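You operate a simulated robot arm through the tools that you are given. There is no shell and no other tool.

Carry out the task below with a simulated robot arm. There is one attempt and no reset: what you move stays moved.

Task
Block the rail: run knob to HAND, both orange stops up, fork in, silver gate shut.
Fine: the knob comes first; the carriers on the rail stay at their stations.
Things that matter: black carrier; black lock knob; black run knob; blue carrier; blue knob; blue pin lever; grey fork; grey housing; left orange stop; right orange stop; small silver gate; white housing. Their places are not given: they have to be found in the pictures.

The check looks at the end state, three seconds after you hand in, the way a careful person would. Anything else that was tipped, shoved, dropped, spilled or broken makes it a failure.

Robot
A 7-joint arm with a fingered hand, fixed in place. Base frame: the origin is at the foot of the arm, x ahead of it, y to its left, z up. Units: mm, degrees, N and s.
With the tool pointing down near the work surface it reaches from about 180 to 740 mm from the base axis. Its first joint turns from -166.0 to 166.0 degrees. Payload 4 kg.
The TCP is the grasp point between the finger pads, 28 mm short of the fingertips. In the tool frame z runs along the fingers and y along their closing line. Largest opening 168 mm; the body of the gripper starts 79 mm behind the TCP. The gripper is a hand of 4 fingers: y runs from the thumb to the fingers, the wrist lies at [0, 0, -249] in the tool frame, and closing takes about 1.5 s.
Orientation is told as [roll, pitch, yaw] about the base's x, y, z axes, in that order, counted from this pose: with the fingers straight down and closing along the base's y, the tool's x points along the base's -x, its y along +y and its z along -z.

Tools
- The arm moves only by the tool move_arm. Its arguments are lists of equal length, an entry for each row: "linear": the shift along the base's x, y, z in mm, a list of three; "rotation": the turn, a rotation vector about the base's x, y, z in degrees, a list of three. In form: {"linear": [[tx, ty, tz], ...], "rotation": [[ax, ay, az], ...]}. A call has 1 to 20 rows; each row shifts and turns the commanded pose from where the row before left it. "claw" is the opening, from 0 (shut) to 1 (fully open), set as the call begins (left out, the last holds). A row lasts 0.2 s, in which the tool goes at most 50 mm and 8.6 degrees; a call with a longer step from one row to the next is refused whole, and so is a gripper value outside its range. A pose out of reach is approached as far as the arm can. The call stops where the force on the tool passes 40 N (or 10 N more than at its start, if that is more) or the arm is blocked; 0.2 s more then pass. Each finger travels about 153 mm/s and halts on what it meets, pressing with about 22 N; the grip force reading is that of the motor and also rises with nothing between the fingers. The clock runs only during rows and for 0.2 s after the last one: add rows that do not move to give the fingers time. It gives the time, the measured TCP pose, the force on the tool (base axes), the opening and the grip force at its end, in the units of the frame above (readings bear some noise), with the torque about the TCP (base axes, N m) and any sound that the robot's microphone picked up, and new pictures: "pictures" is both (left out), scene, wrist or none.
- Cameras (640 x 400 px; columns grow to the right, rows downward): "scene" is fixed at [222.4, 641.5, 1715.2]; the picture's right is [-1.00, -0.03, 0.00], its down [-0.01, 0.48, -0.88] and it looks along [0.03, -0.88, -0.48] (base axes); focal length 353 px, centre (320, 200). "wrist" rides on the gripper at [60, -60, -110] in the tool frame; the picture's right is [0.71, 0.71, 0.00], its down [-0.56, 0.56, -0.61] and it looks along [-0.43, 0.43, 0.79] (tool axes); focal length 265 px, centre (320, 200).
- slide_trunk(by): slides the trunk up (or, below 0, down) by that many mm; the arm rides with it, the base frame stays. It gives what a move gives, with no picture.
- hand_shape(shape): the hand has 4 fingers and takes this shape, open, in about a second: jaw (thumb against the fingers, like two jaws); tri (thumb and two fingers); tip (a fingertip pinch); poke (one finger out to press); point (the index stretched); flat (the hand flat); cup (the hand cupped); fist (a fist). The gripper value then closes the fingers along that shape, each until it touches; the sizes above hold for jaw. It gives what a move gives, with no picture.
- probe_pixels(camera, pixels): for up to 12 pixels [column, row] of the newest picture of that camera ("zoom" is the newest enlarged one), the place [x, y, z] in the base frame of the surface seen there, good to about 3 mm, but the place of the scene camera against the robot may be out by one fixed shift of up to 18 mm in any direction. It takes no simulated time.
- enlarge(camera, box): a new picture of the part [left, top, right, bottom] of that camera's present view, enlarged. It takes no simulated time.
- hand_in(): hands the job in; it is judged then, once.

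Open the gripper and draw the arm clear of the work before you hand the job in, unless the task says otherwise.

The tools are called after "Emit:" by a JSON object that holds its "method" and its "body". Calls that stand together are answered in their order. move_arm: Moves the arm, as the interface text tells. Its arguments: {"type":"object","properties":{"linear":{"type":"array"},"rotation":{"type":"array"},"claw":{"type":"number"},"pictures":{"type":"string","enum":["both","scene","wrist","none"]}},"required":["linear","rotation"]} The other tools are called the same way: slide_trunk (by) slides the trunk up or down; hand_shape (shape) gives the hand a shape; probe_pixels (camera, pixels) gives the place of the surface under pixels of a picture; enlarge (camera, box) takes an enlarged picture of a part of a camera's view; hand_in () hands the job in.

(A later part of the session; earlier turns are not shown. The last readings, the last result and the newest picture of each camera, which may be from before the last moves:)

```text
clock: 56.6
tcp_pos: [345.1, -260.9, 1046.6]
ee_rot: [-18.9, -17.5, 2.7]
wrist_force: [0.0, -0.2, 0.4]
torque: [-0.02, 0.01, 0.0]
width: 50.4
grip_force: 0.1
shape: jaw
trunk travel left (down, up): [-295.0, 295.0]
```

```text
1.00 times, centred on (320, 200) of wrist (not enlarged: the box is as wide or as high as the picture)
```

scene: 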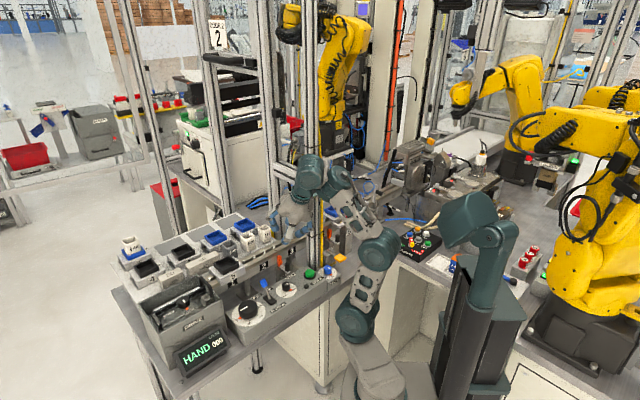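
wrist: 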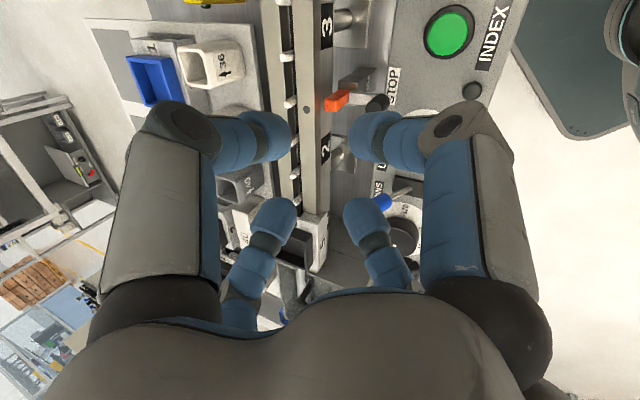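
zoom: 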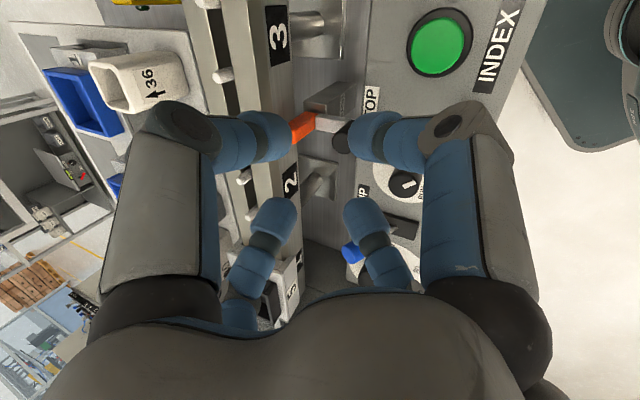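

Rail top is z≈1000, orange top ≈983. I'll descend 40 mm and view the alignment with the handle before closing.

Emit:
{"method": "move_arm", "body": {"linear": [[0.3, -0.8, -10], [0.3, -0.8, -10], [0, 0, -10], [0, 0, -10]], "rotation": [[0, 0, 0], [0, 0, 0], [0, 0, 0], [0, 0, 0]]}}

Emit:
{"method": "enlarge", "body": {"camera": "wrist", "box": [240, 90, 400, 190]}}

Emit:
{"method": "enlarge", "body": {"camera": "scene", "box": [255, 240, 315, 290]}}

```text
clock: 57.6
tcp_pos: [346.2, -262.8, 1005.3]
ee_rot: [-19.0, -17.5, 2.7]
wrist_force: [0.3, 0.9, 0.4]
torque: [0.01, -0.01, 0.0]
width: 50.3
grip_force: 0.0
shape: jaw
trunk travel left (down, up): [-295.0, 295.0]
```

scene: 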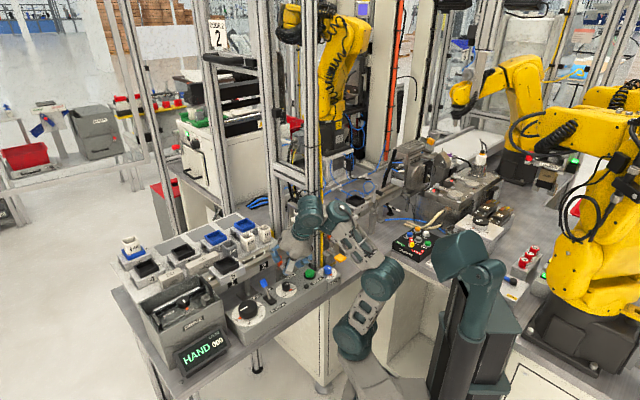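
wrist: 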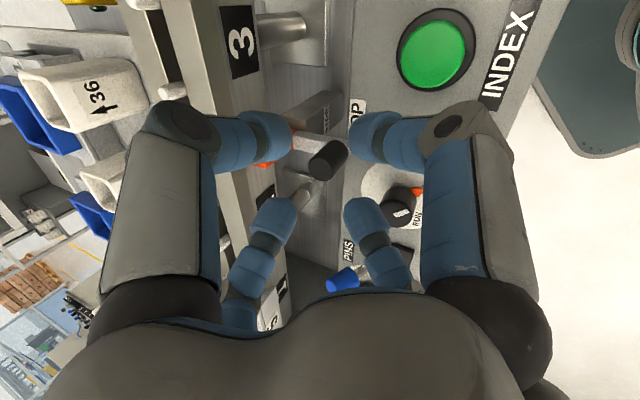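

```text
4.00 times, centred on (320, 140) of wrist
```

zoom: 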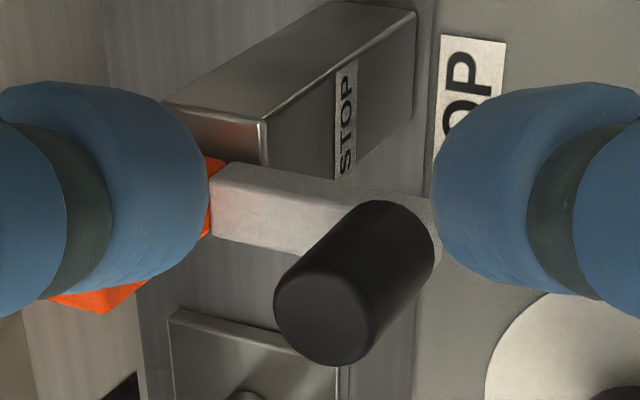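

```text
8.00 times, centred on (285, 265) of scene
```

zoom: 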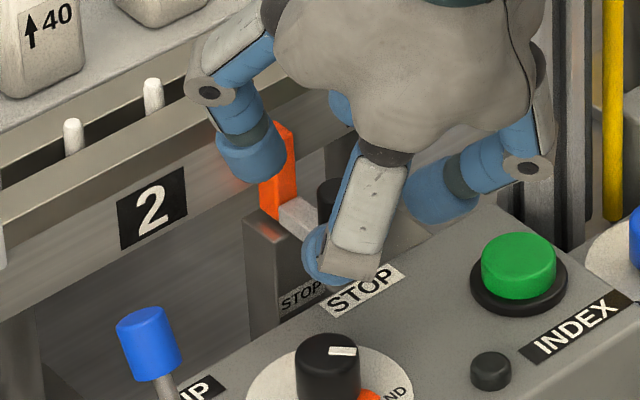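

Handle top at wrist (320,167), right on the expected axis. Descend 18 mm and close the fingers on the handle.

Emit:
{"method": "move_arm", "body": {"linear": [[0, 0, -9], [0, 0, -9], [0, 0, 0]], "rotation": [[0, 0, 0], [0, 0, 0], [0, 0, 0]], "pictures": "none"}}

Emit:
{"method": "move_arm", "body": {"linear": [[0, 0, 0], [0, 0, 0], [0, 0, 0], [0, 0, 0], [0, 0, 0]], "rotation": [[0, 0, 0], [0, 0, 0], [0, 0, 0], [0, 0, 0], [0, 0, 0]], "claw": 0}}

Emit:
{"method": "enlarge", "body": {"camera": "scene", "box": [255, 240, 315, 290]}}

```text
clock: 58.4
tcp_pos: [346.5, -263.8, 987.3]
ee_rot: [-18.9, -17.5, 2.9]
wrist_force: [-0.3, 0.3, 0.8]
torque: [0.04, -0.02, -0.01]
width: 50.4
grip_force: 0.0
shape: jaw
trunk travel left (down, up): [-295.0, 295.0]
```

```text
clock: 59.6
tcp_pos: [345.4, -264.0, 988.2]
ee_rot: [-19.0, -17.5, 2.7]
wrist_force: [-3.0, 1.0, -2.3]
torque: [0.15, 0.14, -0.03]
width: 14.1
grip_force: 21.6
shape: jaw
trunk travel left (down, up): [-295.0, 295.0]
```

scene: 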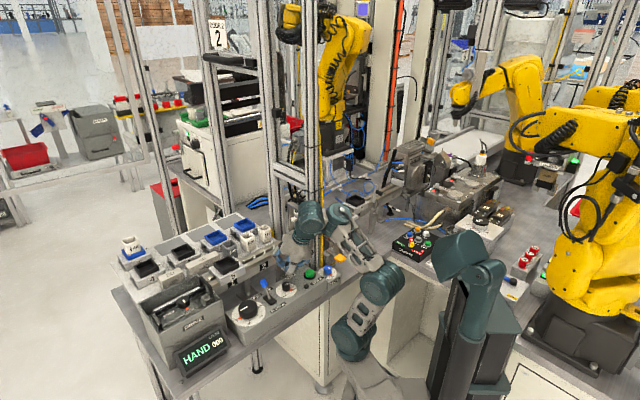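
wrist: 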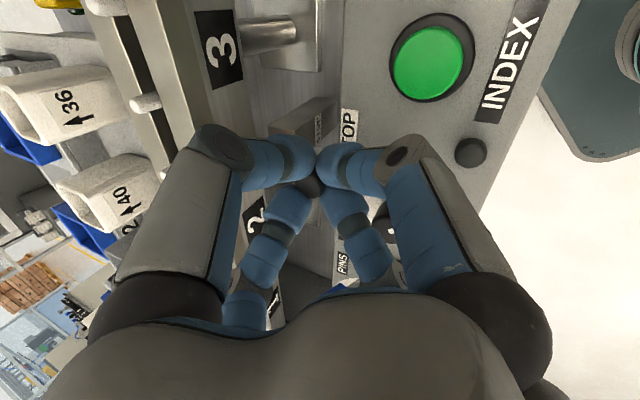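

```text
8.00 times, centred on (285, 265) of scene
```

zoom: 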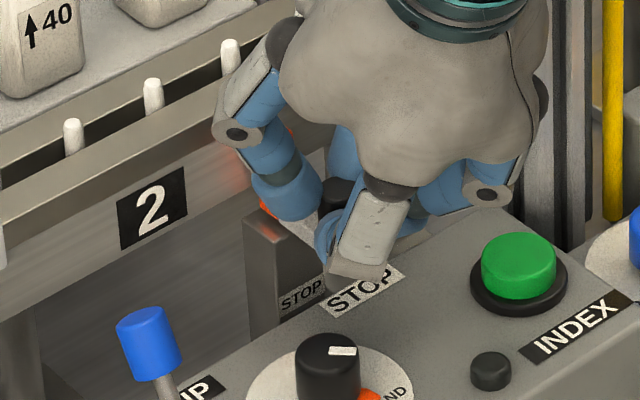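

Handle gripped (width 14, 22 N). Lift slowly 24 mm and watch the force.

Emit:
{"method": "move_arm", "body": {"linear": [[0, 0, 6], [0, 0, 6], [0, 0, 6], [0, 0, 6]], "rotation": [[0, 0, 0], [0, 0, 0], [0, 0, 0], [0, 0, 0]]}}

Emit:
{"method": "enlarge", "body": {"camera": "scene", "box": [255, 235, 315, 285]}}

Emit:
{"method": "enlarge", "body": {"camera": "wrist", "box": [240, 90, 400, 190]}}

```text
clock: 60.6
tcp_pos: [344.5, -264.1, 1010.1]
ee_rot: [-18.8, -17.2, 2.6]
wrist_force: [-0.4, 1.3, -20.8]
torque: [0.29, 0.26, 0.0]
width: 13.9
grip_force: 21.8
shape: jaw
trunk travel left (down, up): [-295.0, 295.0]
```

scene: 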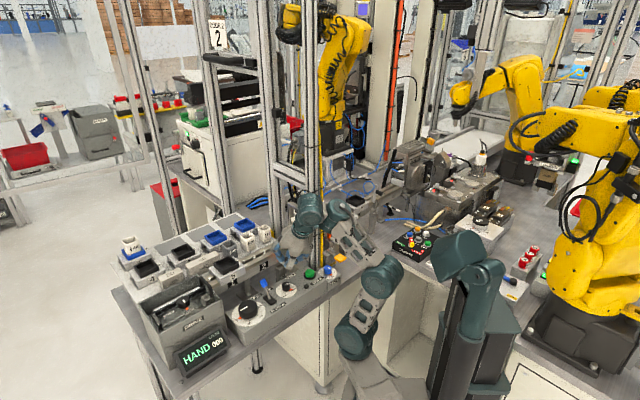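
wrist: 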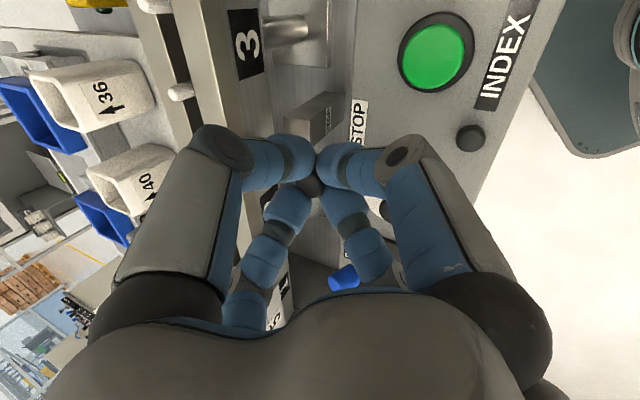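

```text
8.00 times, centred on (285, 260) of scene
```

zoom: 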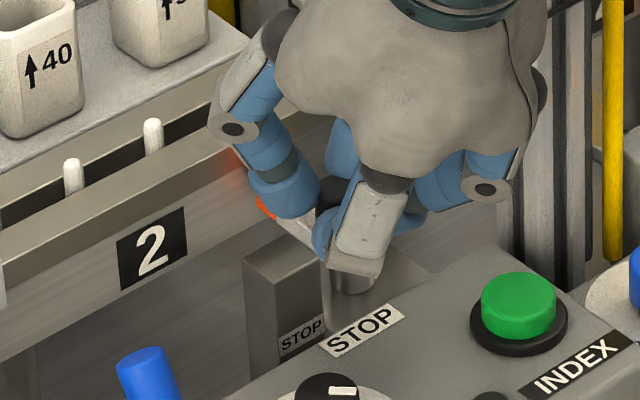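

```text
4.00 times, centred on (320, 140) of wrist
```

zoom: 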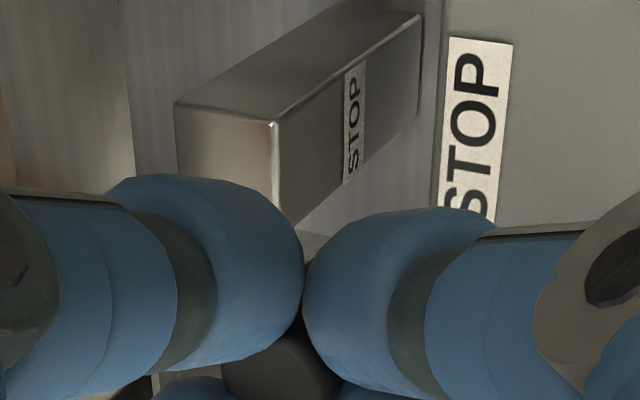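

The stop follows the hand up (force −21 N from its resistance). Continue upward in 4 mm steps until the end stop.

Emit:
{"method": "move_arm", "body": {"linear": [[0, 0, 4], [0, 0, 4], [0, 0, 4]], "rotation": [[0, 0, 0], [0, 0, 0], [0, 0, 0]], "pictures": "none"}}

Emit:
{"method": "enlarge", "body": {"camera": "scene", "box": [255, 235, 315, 285]}}

```text
clock: 61.1
tcp_pos: [345.2, -264.1, 1011.7]
ee_rot: [-18.6, -16.4, 2.8]
wrist_force: [3.6, 0.1, -22.5]
torque: [0.26, 0.22, 0.06]
width: 13.1
grip_force: 21.9
shape: jaw
trunk travel left (down, up): [-295.0, 295.0]
stopped in row 2: the force on the tool passed its limit at 44 N (the readings are from after the stop); the commanded pose is now the measured one
```

```text
8.00 times, centred on (285, 260) of scene
```

zoom: 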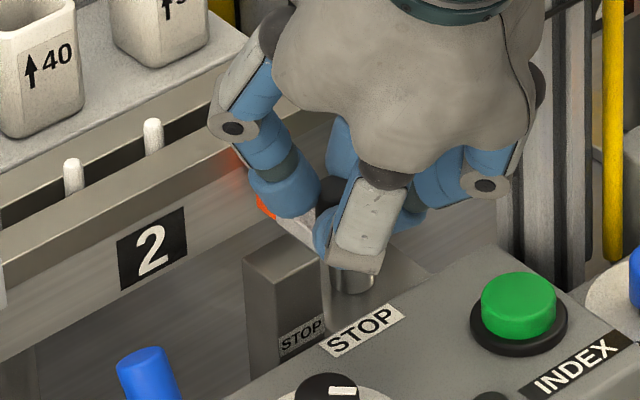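

End of travel reached after ~24 mm (44 N). Now open the fingers and raise clear with the trunk, then look.

Emit:
{"method": "move_arm", "body": {"linear": [[0, 0, 0], [0, 0, 0], [0, 0, 0]], "rotation": [[0, 0, 0], [0, 0, 0], [0, 0, 0]], "claw": 0.3, "pictures": "none"}}

Emit:
{"method": "slide_trunk", "body": {"by": 80}}

Emit:
{"method": "enlarge", "body": {"camera": "scene", "box": [255, 235, 315, 285]}}

Emit:
{"method": "enlarge", "body": {"camera": "wrist", "box": [240, 40, 400, 140]}}

```text
clock: 61.9
tcp_pos: [342.9, -262.9, 1013.3]
ee_rot: [-18.7, -16.9, 2.6]
wrist_force: [-0.2, 0.4, 0.1]
torque: [0.01, 0.01, -0.01]
width: 50.2
grip_force: 0.0
shape: jaw
trunk travel left (down, up): [-295.0, 295.0]
```

```text
clock: 63.0
tcp_pos: [344.4, -264.8, 1093.4]
ee_rot: [-18.6, -16.7, 2.7]
wrist_force: [0.6, -0.1, -0.7]
torque: [0.02, 0.04, -0.01]
width: 50.0
grip_force: 0.0
shape: jaw
trunk travel left (down, up): [-375.0, 215.0]
```

```text
8.00 times, centred on (285, 260) of scene
```

zoom: 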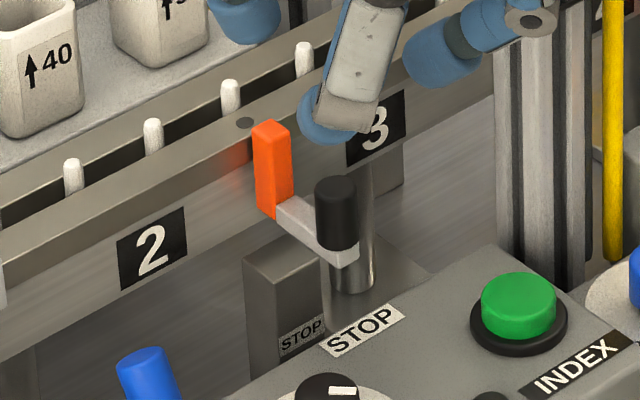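

```text
4.00 times, centred on (320, 90) of wrist
```

zoom: 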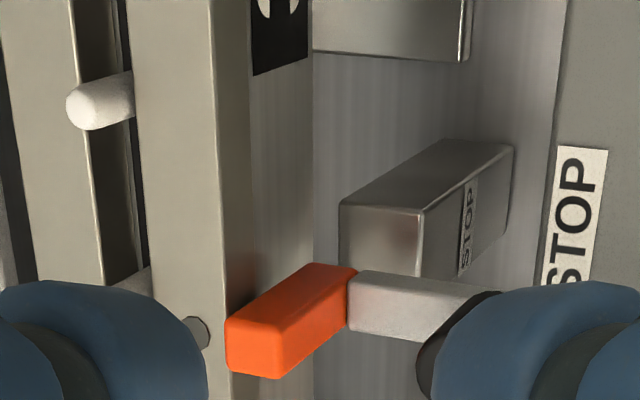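

The left stop is up and stays. Next I'll head for the fork (before the right stop, as its bar overhangs that handle). First retreat from the rail and untilt the hand to pass in front of the aluminium post.

Emit:
{"method": "move_arm", "body": {"linear": [[-12, 12, 0], [-12, 12, 0], [-10, 10, 0], [-10, 10, 0], [-8, 8, 0], [0, 0, 0]], "rotation": [[0, 0, 0], [4.42, 4.42, 0], [4.42, 4.42, 0], [4.42, 4.42, 0], [4.42, 4.42, 0], [0, 0, 0]], "claw": 0.3}}

```text
clock: 64.4
tcp_pos: [310.3, -170.3, 1058.0]
ee_rot: [-0.6, 0.7, -0.1]
wrist_force: [-0.7, -0.6, 0.2]
torque: [0.01, 0.04, 0.01]
width: 50.5
grip_force: 0.1
shape: jaw
out of reach, approached as far as the arm can: row 4, 5
trunk travel left (down, up): [-375.0, 215.0]
```

scene: 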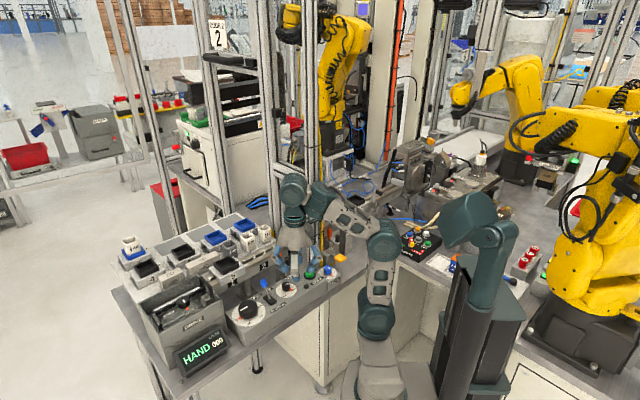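
wrist: 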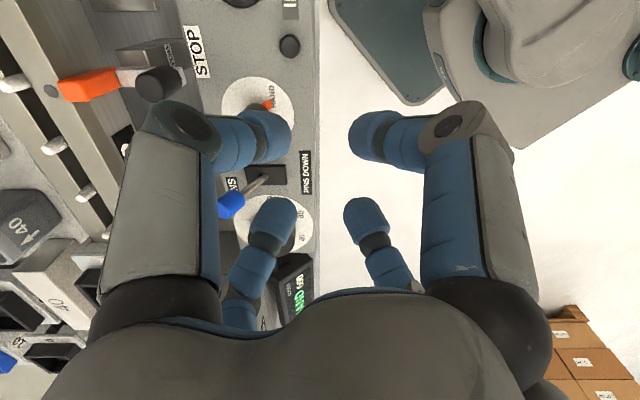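

The upright pose at z 1093 was slightly too high for the arm at this trunk height (it sagged to z 1058, no contact). I'll raise the trunk 50 mm to recentre the arm's range and check it's stable.

Emit:
{"method": "slide_trunk", "body": {"by": 50}}

Emit:
{"method": "move_arm", "body": {"linear": [[0, 0, 0]], "rotation": [[0, 0, 0]], "pictures": "none"}}

```text
clock: 65.4
tcp_pos: [311.5, -170.3, 1108.8]
ee_rot: [-0.4, 0.5, 0.1]
wrist_force: [0.2, 1.3, 0.2]
torque: [0.0, -0.03, 0.0]
width: 50.0
grip_force: 0.0
shape: jaw
trunk travel left (down, up): [-425.0, 165.0]
```

```text
clock: 65.8
tcp_pos: [310.7, -169.7, 1108.3]
ee_rot: [-0.5, 0.5, 0.2]
wrist_force: [0.3, -0.2, -0.4]
torque: [0.04, -0.01, 0.0]
width: 50.1
grip_force: 0.0
shape: jaw
trunk travel left (down, up): [-425.0, 165.0]
```

Stable and reachable. Now travel along the front of the post at constant height toward (120, -330), fingers narrowed.

Emit:
{"method": "move_arm", "body": {"linear": [[-20, -12, 0], [-28, -20, 0], [-29, -21, 0], [-29, -22, 0], [-21, -21, 0], [-21, -21, 0], [-21, -21, 0], [-22, -22, 0], [0, 0, 0]], "rotation": [[0, 0, 0], [0, 0, 0], [0, 0, 0], [0, 0, 0], [0, 0, 0], [0, 0, 0], [0, 0, 0], [0, 0, 0], [0, 0, 0]], "claw": 0.2}}

```text
clock: 67.8
tcp_pos: [118.5, -330.8, 1107.6]
ee_rot: [-0.5, 0.5, 0.1]
wrist_force: [-0.2, -0.1, 0.0]
torque: [-0.01, 0.01, 0.01]
width: 33.8
grip_force: 0.2
shape: jaw
trunk travel left (down, up): [-425.0, 165.0]
```

scene: 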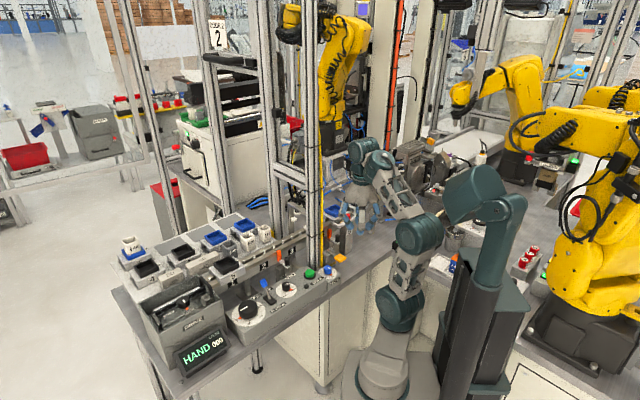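
wrist: 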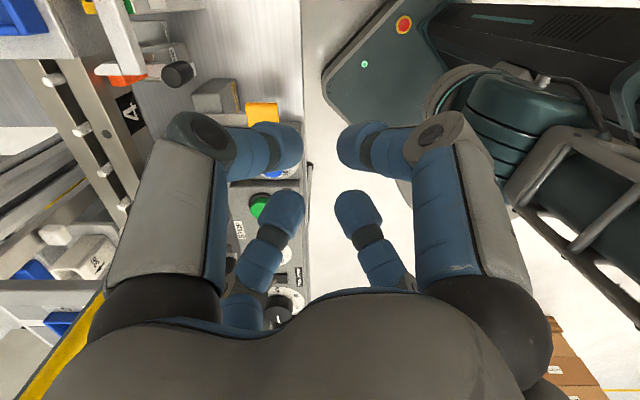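

Clear of the post. I'll yaw -90° so that the wrist camera looks toward the rail, and step toward the fork to get a good look.

Emit:
{"method": "move_arm", "body": {"linear": [[0, 0, 0], [0, 0, 0], [0, 0, 0], [-3, -5, 0], [-3, -5, 0], [-3, -5, 0], [-3, -5, 0], [-3, -5, 0], [-3, -5, 0], [0, 0, 0], [0, 0, 0], [0, 0, 0]], "rotation": [[0, 0, -8.2], [0, 0, -8.2], [0, 0, -8.2], [0, 0, -8.2], [0, 0, -8.2], [0, 0, -8.2], [0, 0, -8.2], [0, 0, -8.2], [0, 0, -8.2], [0, 0, -8.2], [0, 0, -8], [0, 0, 0]]}}

```text
clock: 70.4
tcp_pos: [101.4, -359.8, 1106.8]
ee_rot: [-0.5, 0.5, -90.0]
wrist_force: [-0.2, 0.2, -0.4]
torque: [0.01, -0.01, -0.03]
width: 34.1
grip_force: 0.0
shape: jaw
trunk travel left (down, up): [-425.0, 165.0]
```

scene: 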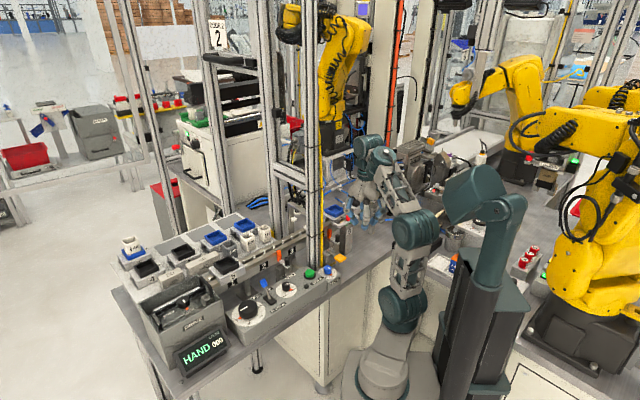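
wrist: 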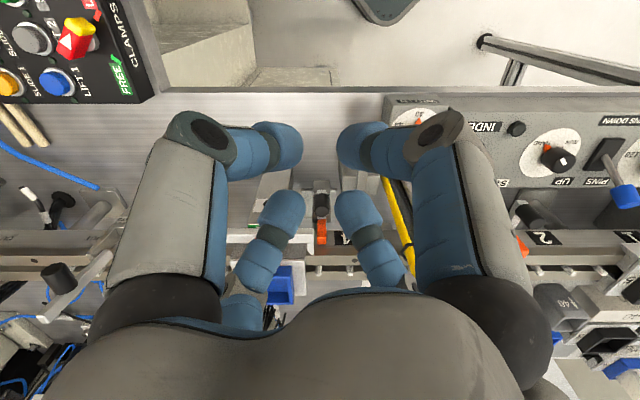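

The view is upside-down (bench front at top). I'll lean the hand 25° toward azimuth 135° while moving to (115, -420) so that the camera sees the fork and gate.

Emit:
{"method": "move_arm", "body": {"linear": [[3, -15, 0], [4, -15, 0], [4, -15, 0], [3, -15, 0], [0, 0, 0]], "rotation": [[-4.42, -4.42, 0], [-4.42, -4.42, 0], [-4.42, -4.42, 0], [-4.42, -4.42, 0], [0, 0, 0]]}}

Emit:
{"method": "enlarge", "body": {"camera": "wrist", "box": [200, 60, 440, 210]}}

Emit:
{"method": "enlarge", "body": {"camera": "wrist", "box": [0, 100, 240, 250]}}

```text
clock: 71.6
tcp_pos: [115.8, -419.9, 1108.5]
ee_rot: [17.7, -16.9, -92.5]
wrist_force: [0.2, 0.4, 0.8]
torque: [0.01, -0.03, 0.01]
width: 33.9
grip_force: 0.1
shape: jaw
trunk travel left (down, up): [-425.0, 165.0]
```

scene: 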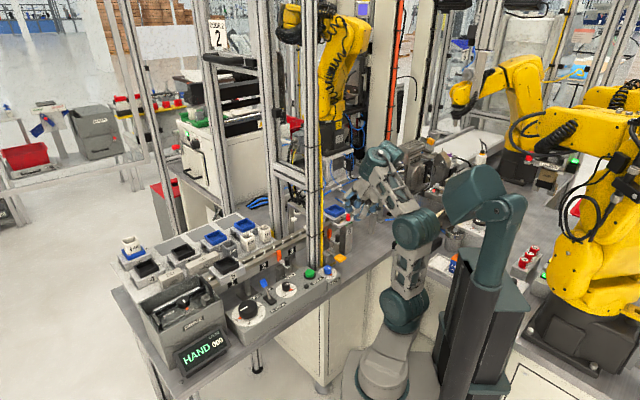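
wrist: 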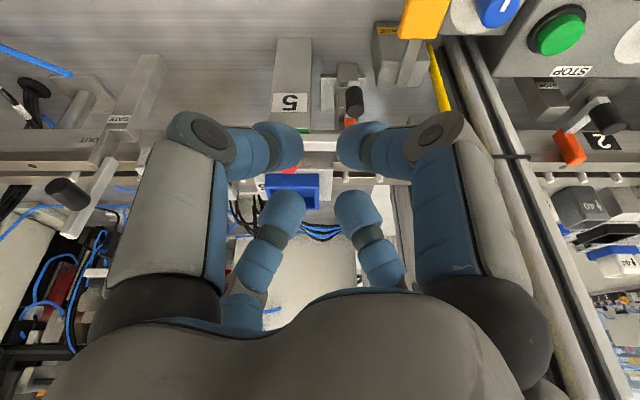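

```text
2.67 times, centred on (320, 135) of wrist
```

zoom: 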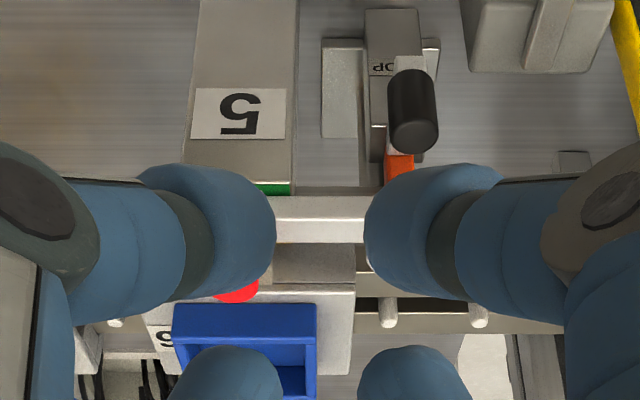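

```text
2.67 times, centred on (120, 175) of wrist
```

zoom: 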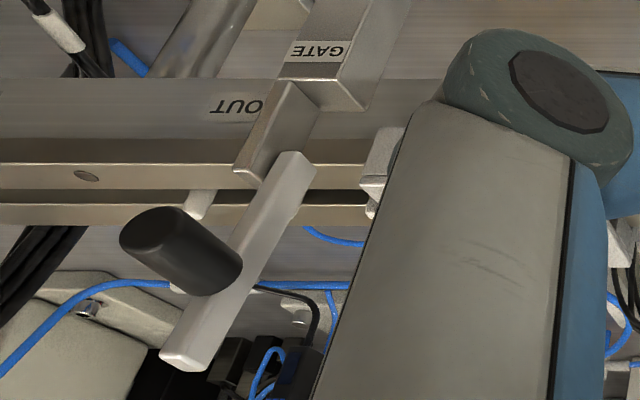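

I can see the fork bar, red knob (wrist ~(288,170)), right handle (354,100), and gate. Probing them for accurate places.

Emit:
{"method": "probe_pixels", "body": {"camera": "wrist", "pixels": [[288, 171], [293, 167], [320, 138], [325, 145], [320, 133], [353, 102], [350, 118], [296, 130], [290, 190], [318, 158], [338, 138], [300, 100]]}}

Emit:
{"method": "probe_pixels", "body": {"camera": "zoom", "pixels": [[185, 350], [240, 270], [290, 160], [200, 262], [140, 240], [175, 245], [300, 100], [262, 160], [85, 176], [330, 80], [380, 150], [290, 200]]}}

```text
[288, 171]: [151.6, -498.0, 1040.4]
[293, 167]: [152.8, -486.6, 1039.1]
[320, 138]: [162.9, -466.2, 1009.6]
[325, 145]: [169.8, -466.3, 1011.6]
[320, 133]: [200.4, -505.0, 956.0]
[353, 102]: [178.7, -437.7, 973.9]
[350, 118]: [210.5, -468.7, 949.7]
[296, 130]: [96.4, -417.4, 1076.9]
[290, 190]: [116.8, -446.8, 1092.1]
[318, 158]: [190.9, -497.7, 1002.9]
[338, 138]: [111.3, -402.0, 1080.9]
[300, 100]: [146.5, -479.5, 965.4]
```

```text
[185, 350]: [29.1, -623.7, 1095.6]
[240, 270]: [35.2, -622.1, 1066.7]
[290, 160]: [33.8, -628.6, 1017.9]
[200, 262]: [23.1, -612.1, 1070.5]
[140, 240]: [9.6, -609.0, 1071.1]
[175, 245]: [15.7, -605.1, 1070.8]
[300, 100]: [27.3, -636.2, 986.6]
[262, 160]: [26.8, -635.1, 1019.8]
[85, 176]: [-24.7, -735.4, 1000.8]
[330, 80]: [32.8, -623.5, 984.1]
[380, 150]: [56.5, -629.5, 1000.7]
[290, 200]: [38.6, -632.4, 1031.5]
```

Red knob axis ≈ (152, -492), z 1012–1040. I'll close the fingers into a bundle and push the knob toward the rail (az 315°); the groove between two far fingers will cradle it. First move to the start position in front of it, high.

Emit:
{"method": "move_arm", "body": {"linear": [[0, 0, 0], [1, -13, 0], [1, -13, 0], [1, -13, 0], [0, 0, 0], [0, 0, 0]], "rotation": [[0, 0, 0], [0, 0, 0], [0, 0, 0], [0, 0, 0], [0, 0, 0], [0, 0, 0]], "claw": 0}}

Emit:
{"method": "enlarge", "body": {"camera": "wrist", "box": [200, 60, 440, 210]}}

```text
clock: 73.0
tcp_pos: [117.5, -458.8, 1109.5]
ee_rot: [17.7, -16.8, -92.6]
wrist_force: [-0.7, 0.2, 0.3]
torque: [-0.03, 0.01, -0.01]
width: 0.2
grip_force: 22.5
shape: jaw
trunk travel left (down, up): [-425.0, 165.0]
```

scene: 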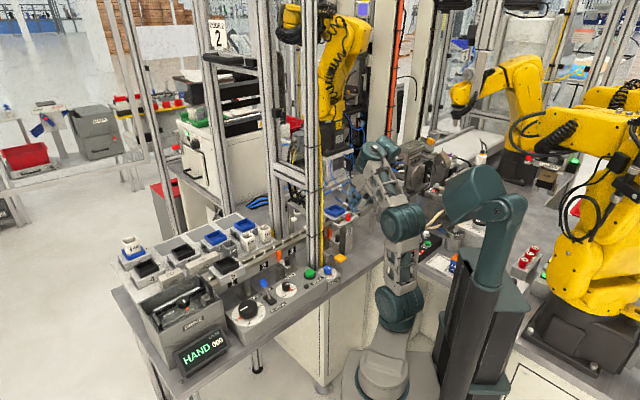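
wrist: 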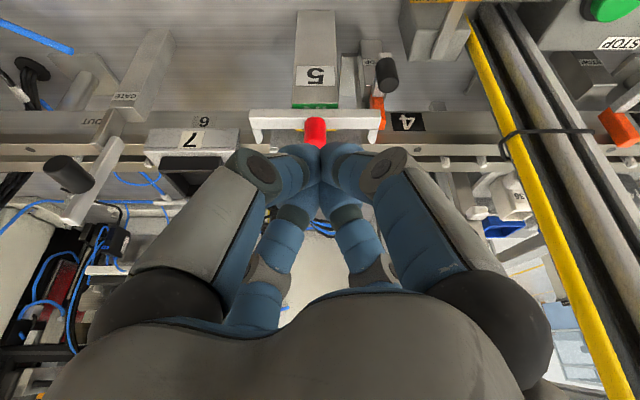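

```text
2.67 times, centred on (320, 135) of wrist
```

zoom: 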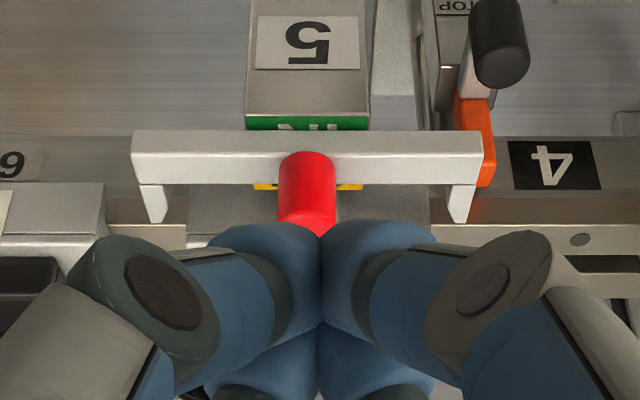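

Clear view: the fork bar with prongs and red knob. I'll probe it for precise alignment.

Emit:
{"method": "probe_pixels", "body": {"camera": "zoom", "pixels": [[285, 200], [330, 200], [308, 165], [308, 205], [140, 155], [475, 155], [155, 200], [460, 210], [470, 130], [265, 187], [495, 40], [380, 200]]}}

Emit:
{"method": "slide_trunk", "body": {"by": -50}}

Emit:
{"method": "enlarge", "body": {"camera": "wrist", "box": [200, 60, 440, 210]}}

```text
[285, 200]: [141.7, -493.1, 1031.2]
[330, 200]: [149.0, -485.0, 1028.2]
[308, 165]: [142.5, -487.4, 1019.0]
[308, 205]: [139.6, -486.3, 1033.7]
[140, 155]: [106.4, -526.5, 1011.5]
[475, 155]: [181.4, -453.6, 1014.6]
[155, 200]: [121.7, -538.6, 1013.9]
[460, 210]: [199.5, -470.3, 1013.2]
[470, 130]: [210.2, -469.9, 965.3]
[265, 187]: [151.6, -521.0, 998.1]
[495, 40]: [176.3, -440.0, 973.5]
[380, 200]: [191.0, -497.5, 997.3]
```

```text
clock: 73.9
tcp_pos: [117.3, -458.1, 1059.4]
ee_rot: [17.7, -16.8, -92.7]
wrist_force: [-0.5, 0.0, 0.6]
torque: [-0.01, 0.03, 0.0]
width: 0.0
grip_force: 22.1
shape: jaw
trunk travel left (down, up): [-375.0, 215.0]
```

```text
2.67 times, centred on (320, 135) of wrist
```

zoom: 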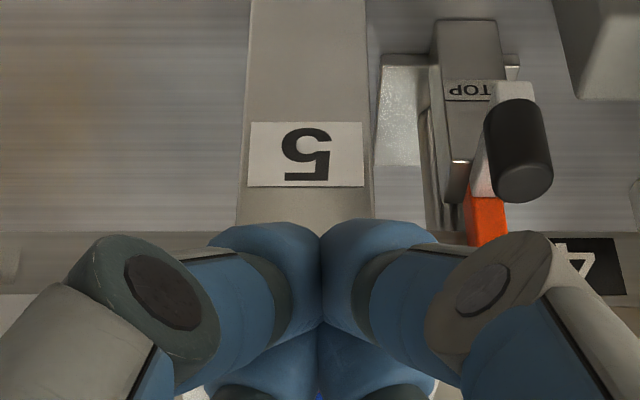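

Knob centre along-rail offset is 3 mm; correct by (-2,-2), descend 13 mm and begin the push toward (+x,-y) in 5 mm steps.

Emit:
{"method": "move_arm", "body": {"linear": [[-2, -2, -4], [0, 0, -5], [0, 0, -4], [0, 0, 0]], "rotation": [[0, 0, 0], [0, 0, 0], [0, 0, 0], [0, 0, 0]], "pictures": "none"}}

Emit:
{"method": "move_arm", "body": {"linear": [[3.5, -3.5, 0], [3.5, -3.5, 0], [3.5, -3.5, 0], [3.5, -3.5, 0]], "rotation": [[0, 0, 0], [0, 0, 0], [0, 0, 0], [0, 0, 0]]}}

Emit:
{"method": "enlarge", "body": {"camera": "scene", "box": [320, 190, 390, 250]}}

Emit:
{"method": "enlarge", "body": {"camera": "wrist", "box": [200, 60, 440, 210]}}

```text
clock: 74.9
tcp_pos: [114.6, -460.5, 1046.0]
ee_rot: [17.6, -16.9, -92.6]
wrist_force: [0.5, 0.1, 0.1]
torque: [0.01, -0.01, 0.06]
width: 0.0
grip_force: 21.9
shape: jaw
trunk travel left (down, up): [-375.0, 215.0]
```

```text
clock: 75.9
tcp_pos: [128.1, -474.6, 1045.6]
ee_rot: [17.7, -17.0, -92.6]
wrist_force: [-1.3, 0.7, -0.3]
torque: [0.03, -0.01, 0.01]
width: 0.3
grip_force: 22.4
shape: jaw
trunk travel left (down, up): [-375.0, 215.0]
```

scene: 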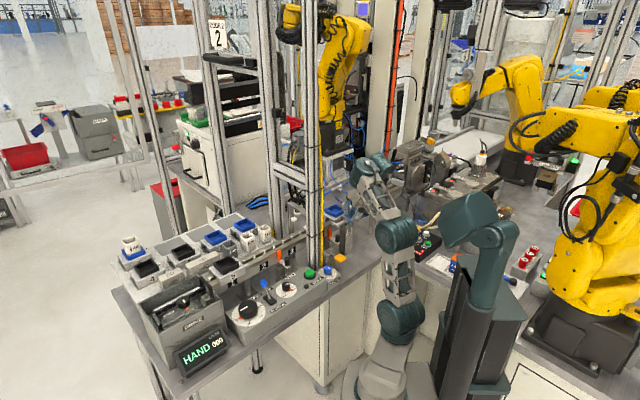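
wrist: 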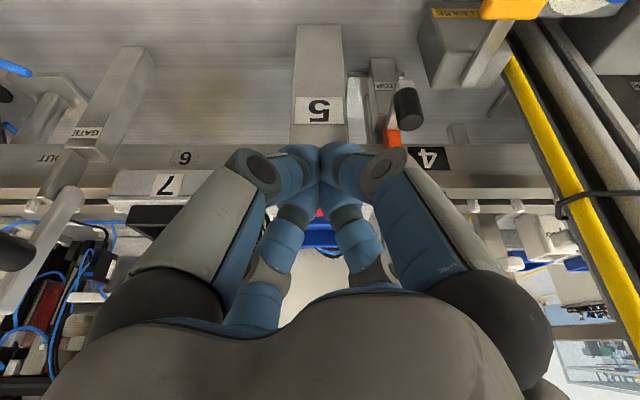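

```text
6.67 times, centred on (355, 220) of scene
```

zoom: 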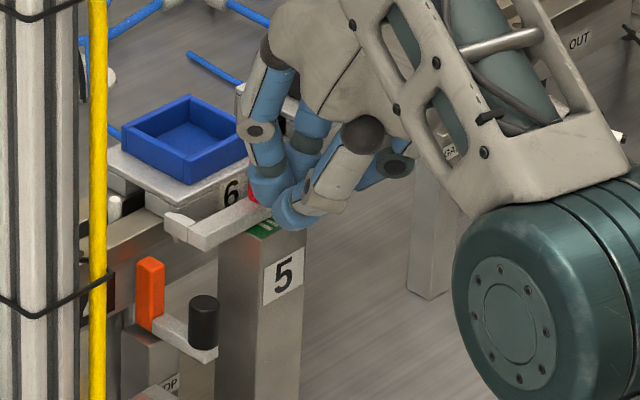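

```text
2.67 times, centred on (320, 135) of wrist
```

zoom: 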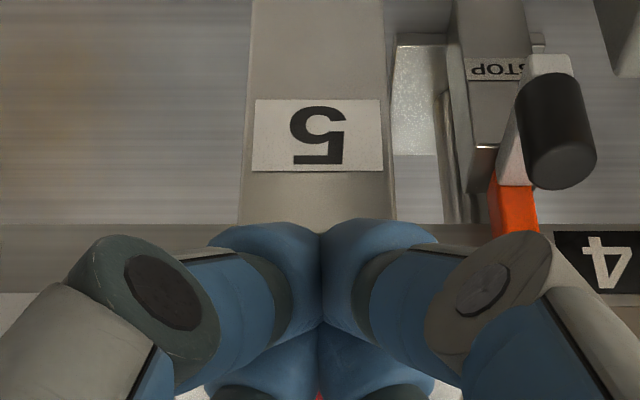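

Contact is about to happen with the red knob. Continue pushing in 4 mm steps and watch the force.

Emit:
{"method": "move_arm", "body": {"linear": [[2.8, -2.8, 0], [2.8, -2.8, 0], [2.8, -2.8, 0], [2.8, -2.8, 0]], "rotation": [[0, 0, 0], [0, 0, 0], [0, 0, 0], [0, 0, 0]], "pictures": "none"}}

Emit:
{"method": "enlarge", "body": {"camera": "scene", "box": [320, 190, 390, 250]}}

```text
clock: 76.9
tcp_pos: [140.2, -486.5, 1045.6]
ee_rot: [17.8, -16.9, -92.6]
wrist_force: [-2.6, 3.5, -1.0]
torque: [0.08, 0.05, -0.02]
width: 0.0
grip_force: 22.4
shape: jaw
trunk travel left (down, up): [-375.0, 215.0]
```

```text
6.67 times, centred on (355, 220) of scene
```

zoom: 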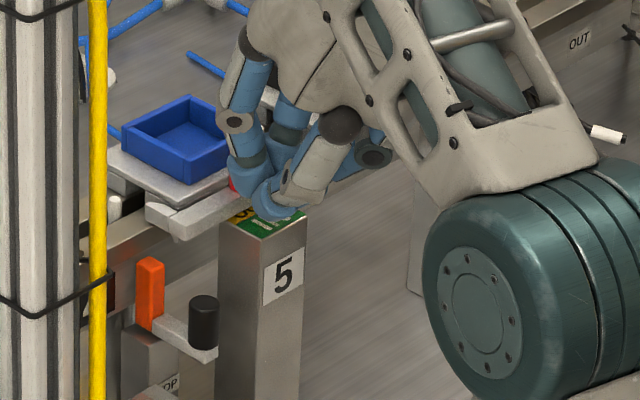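

The fork is sliding in smoothly (≈4 N). Continue with smaller steps until it reaches its end.

Emit:
{"method": "move_arm", "body": {"linear": [[2.1, -2.1, 0], [2.1, -2.1, 0], [2.1, -2.1, 0]], "rotation": [[0, 0, 0], [0, 0, 0], [0, 0, 0]], "pictures": "none"}}

Emit:
{"method": "enlarge", "body": {"camera": "scene", "box": [320, 190, 390, 250]}}

Emit:
{"method": "enlarge", "body": {"camera": "wrist", "box": [200, 60, 440, 210]}}

```text
clock: 77.5
tcp_pos: [141.1, -487.3, 1045.7]
ee_rot: [18.0, -16.7, -93.1]
wrist_force: [-18.6, 28.0, -1.1]
torque: [0.64, 0.44, 0.12]
width: 0.1
grip_force: 22.1
shape: jaw
trunk travel left (down, up): [-375.0, 215.0]
stopped in row 3: the force on the tool passed its limit at 47 N (the readings are from after the stop); the commanded pose is now the measured one
```

```text
6.67 times, centred on (355, 220) of scene
```

zoom: 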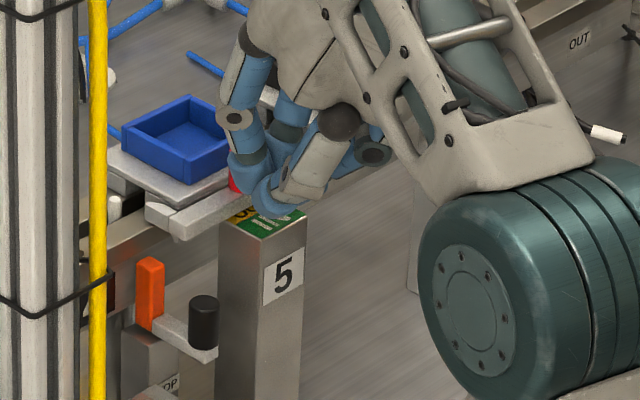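

```text
2.67 times, centred on (320, 135) of wrist
```

zoom: 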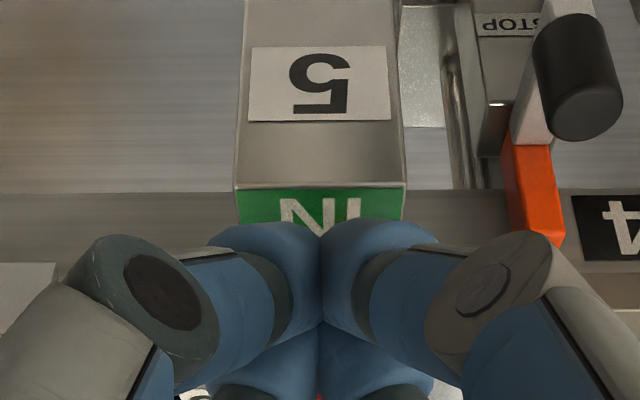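

Hard stop reached and the "IN" label is exposed. Back off and look at the fork and the carriers.

Emit:
{"method": "move_arm", "body": {"linear": [[-4, 4, 0], [-7, 7, 0], [-8, 8, 8], [-8, 8, 10], [0, 0, 0]], "rotation": [[0, 0, 0], [0, 0, 0], [0, 0, 0], [0, 0, 0], [0, 0, 0]]}}

Emit:
{"method": "enlarge", "body": {"camera": "scene", "box": [320, 190, 390, 250]}}

Emit:
{"method": "enlarge", "body": {"camera": "wrist", "box": [200, 60, 440, 210]}}

```text
clock: 78.8
tcp_pos: [117.0, -462.5, 1063.3]
ee_rot: [17.7, -16.6, -92.9]
wrist_force: [0.5, 0.5, 0.4]
torque: [-0.02, -0.01, 0.03]
width: 0.1
grip_force: 21.7
shape: jaw
trunk travel left (down, up): [-375.0, 215.0]
```

scene: 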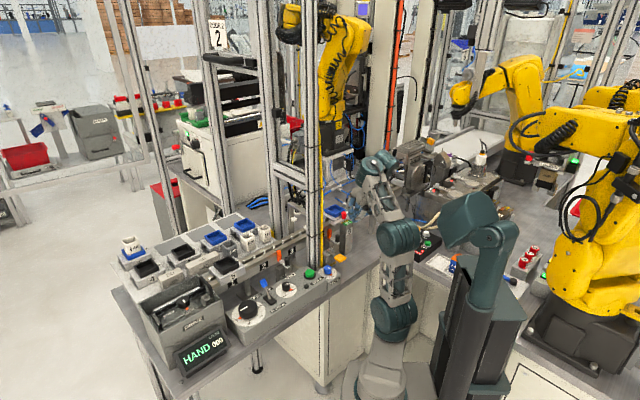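
wrist: 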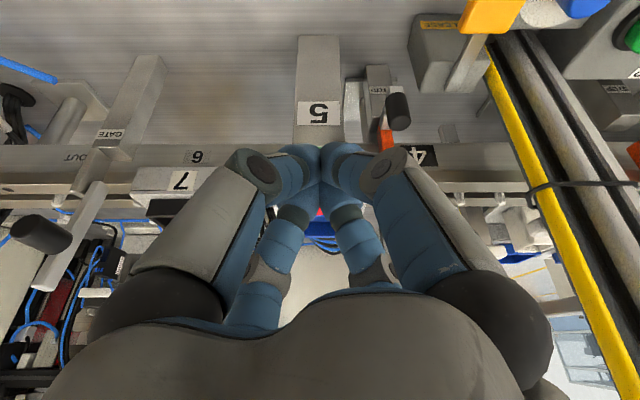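

```text
6.67 times, centred on (355, 220) of scene
```

zoom: 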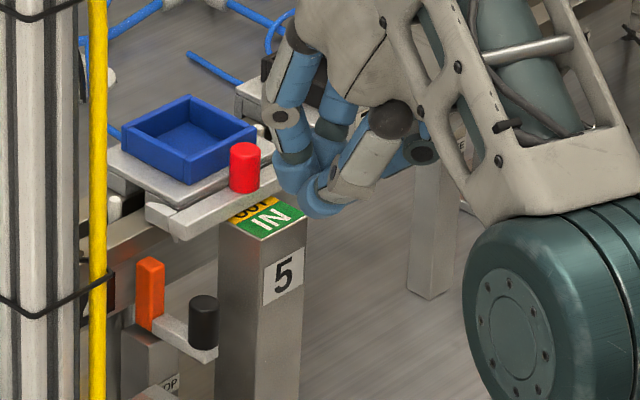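

```text
2.67 times, centred on (320, 135) of wrist
```

zoom: 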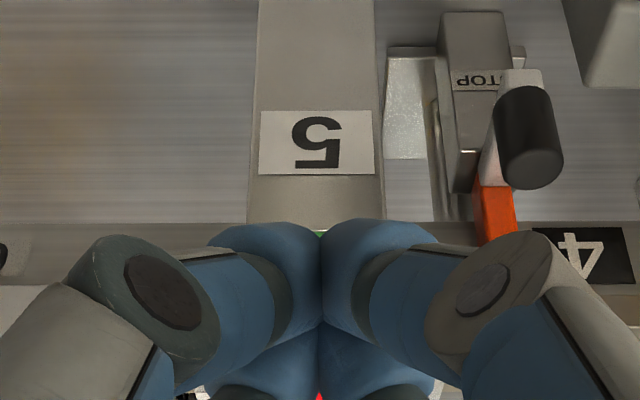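

The fork is fully in ("IN" exposed) and the trays haven't moved. Next the right stop: probe the handle, fork bar, post and release housing to plan a collision-free grasp.

Emit:
{"method": "probe_pixels", "body": {"camera": "wrist", "pixels": [[497, 100], [515, 160], [530, 150], [545, 240], [400, 120], [398, 100], [385, 140], [425, 60], [440, 35], [590, 250], [515, 60], [460, 75]]}}

Emit:
{"method": "probe_pixels", "body": {"camera": "scene", "pixels": [[343, 223], [338, 222], [345, 216], [347, 212], [333, 222], [341, 239], [331, 233], [308, 230], [319, 230], [324, 230], [308, 180], [324, 180]]}}

```text
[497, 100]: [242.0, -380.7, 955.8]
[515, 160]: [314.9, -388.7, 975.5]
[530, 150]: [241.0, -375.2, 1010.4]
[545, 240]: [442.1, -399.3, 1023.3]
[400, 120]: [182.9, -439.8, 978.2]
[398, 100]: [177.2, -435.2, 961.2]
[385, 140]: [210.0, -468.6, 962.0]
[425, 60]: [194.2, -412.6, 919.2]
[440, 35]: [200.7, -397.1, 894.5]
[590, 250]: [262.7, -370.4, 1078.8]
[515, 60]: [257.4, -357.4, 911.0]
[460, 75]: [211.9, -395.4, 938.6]
```

```text
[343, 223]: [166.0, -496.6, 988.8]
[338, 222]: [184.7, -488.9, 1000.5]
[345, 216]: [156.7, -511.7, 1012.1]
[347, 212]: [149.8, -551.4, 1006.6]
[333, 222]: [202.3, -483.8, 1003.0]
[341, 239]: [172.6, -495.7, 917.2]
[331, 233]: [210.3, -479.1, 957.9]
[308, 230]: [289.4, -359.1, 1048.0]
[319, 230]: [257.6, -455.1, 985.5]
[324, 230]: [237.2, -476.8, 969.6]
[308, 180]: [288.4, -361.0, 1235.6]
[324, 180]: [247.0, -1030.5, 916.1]
```

Post edge is at about (242,-381), the fork bar front is now ~30 mm behind the handle axis (183, -440). I'll move above the handle, offset 5 mm to the near side, with the fingers opened only slightly (0.22).

Emit:
{"method": "move_arm", "body": {"linear": [[10, 8, 0], [15, 9, 0], [15, 9, 0], [14.5, 8, 0], [0, 0, 0], [0, 0, 0]], "rotation": [[0, 0, 0], [0, 0, 0], [0, 0, 0], [0, 0, 0], [0, 0, 0], [0, 0, 0]], "claw": 0.22}}

Emit:
{"method": "enlarge", "body": {"camera": "wrist", "box": [200, 60, 440, 210]}}

```text
clock: 80.2
tcp_pos: [172.0, -428.5, 1063.4]
ee_rot: [17.7, -16.6, -92.8]
wrist_force: [0.0, 0.3, 0.2]
torque: [-0.02, 0.03, 0.02]
width: 36.6
grip_force: 0.0
shape: jaw
trunk travel left (down, up): [-375.0, 215.0]
```

scene: 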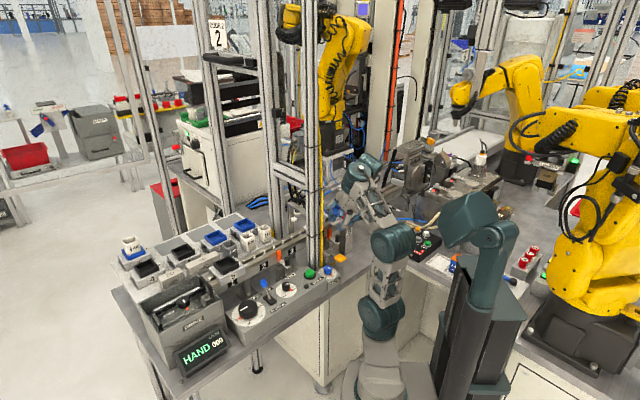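
wrist: 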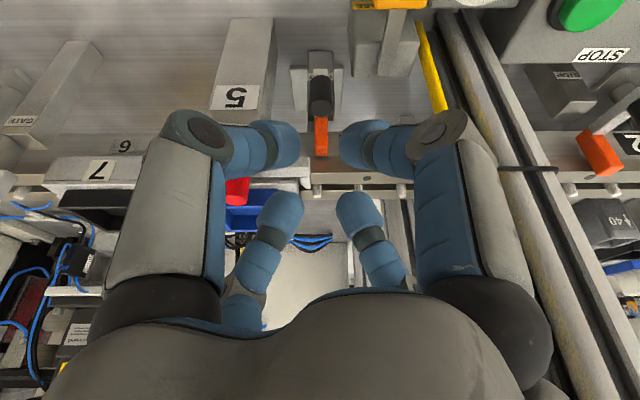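

```text
2.67 times, centred on (320, 135) of wrist
```

zoom: 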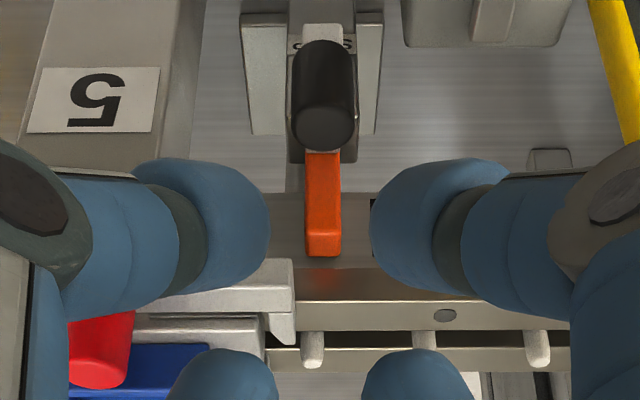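

Aligned along the rail (handle at wrist column ~321). Lower the trunk by 50 mm and check.

Emit:
{"method": "slide_trunk", "body": {"by": -50}}

Emit:
{"method": "enlarge", "body": {"camera": "wrist", "box": [200, 90, 440, 240]}}

Emit:
{"method": "enlarge", "body": {"camera": "scene", "box": [310, 200, 380, 260]}}

```text
clock: 81.1
tcp_pos: [172.4, -429.3, 1013.5]
ee_rot: [17.7, -16.7, -92.8]
wrist_force: [-0.4, 0.5, -0.1]
torque: [0.03, -0.01, -0.01]
width: 36.4
grip_force: 0.2
shape: jaw
trunk travel left (down, up): [-325.0, 265.0]
```

```text
2.67 times, centred on (320, 165) of wrist
```

zoom: 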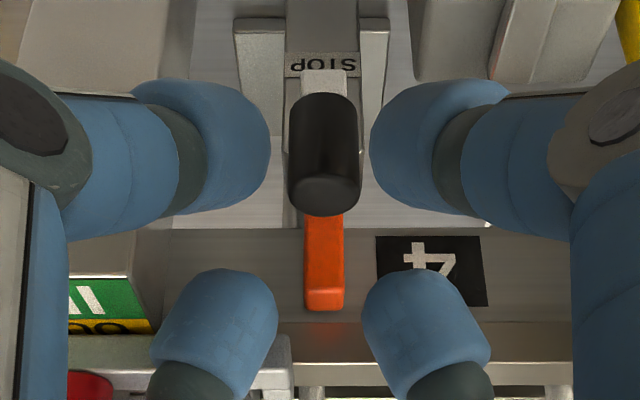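

```text
6.67 times, centred on (345, 230) of scene
```

zoom: 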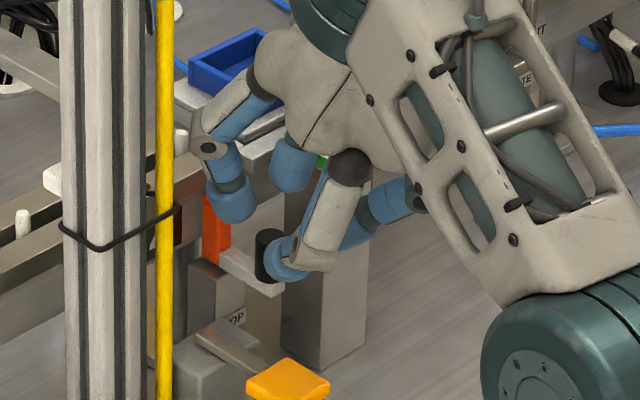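

Good. Descend 26 mm, then shift 4 mm toward the handle axis and close.

Emit:
{"method": "move_arm", "body": {"linear": [[0, 0, -9], [0, 0, -9], [0, 0, -8], [1.5, -1.5, 0], [1, -1, 0]], "rotation": [[0, 0, 0], [0, 0, 0], [0, 0, 0], [0, 0, 0], [0, 0, 0]], "pictures": "none"}}

Emit:
{"method": "move_arm", "body": {"linear": [[0, 0, 0], [0, 0, 0], [0, 0, 0], [0, 0, 0]], "rotation": [[0, 0, 0], [0, 0, 0], [0, 0, 0], [0, 0, 0]], "claw": 0}}

Emit:
{"method": "enlarge", "body": {"camera": "wrist", "box": [200, 90, 440, 240]}}

```text
clock: 82.1
tcp_pos: [182.8, -437.5, 988.5]
ee_rot: [17.9, -17.0, -94.2]
wrist_force: [-44.9, 20.0, -6.2]
torque: [-0.56, -0.93, -1.84]
width: 35.3
grip_force: 0.1
shape: jaw
out of reach, approached as far as the arm can: row 2, 3
trunk travel left (down, up): [-325.0, 265.0]
stopped in row 5: the force on the tool passed its limit at 109 N (the readings are from after the stop); the commanded pose is now the measured one
```

```text
clock: 83.1
tcp_pos: [182.0, -438.5, 989.5]
ee_rot: [17.9, -17.0, -93.9]
wrist_force: [-55.6, 15.9, 7.5]
torque: [-0.92, -0.91, -2.09]
width: 16.4
grip_force: 22.5
shape: jaw
trunk travel left (down, up): [-325.0, 265.0]
```

scene: 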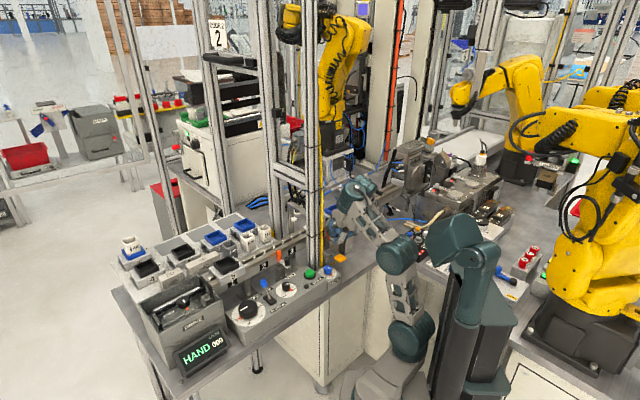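
wrist: 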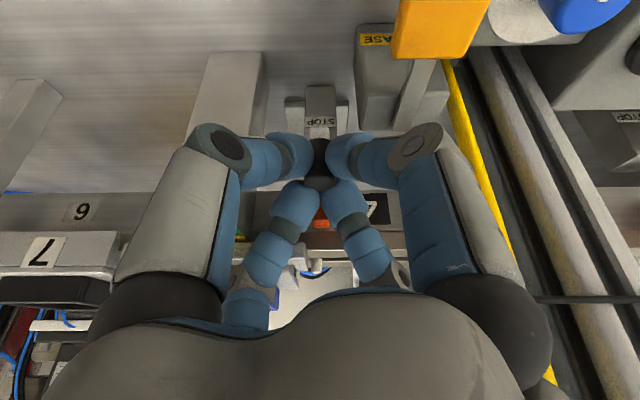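

```text
2.67 times, centred on (320, 165) of wrist
```

zoom: 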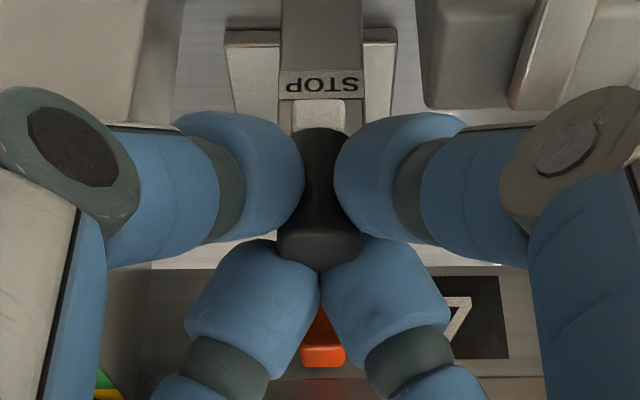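

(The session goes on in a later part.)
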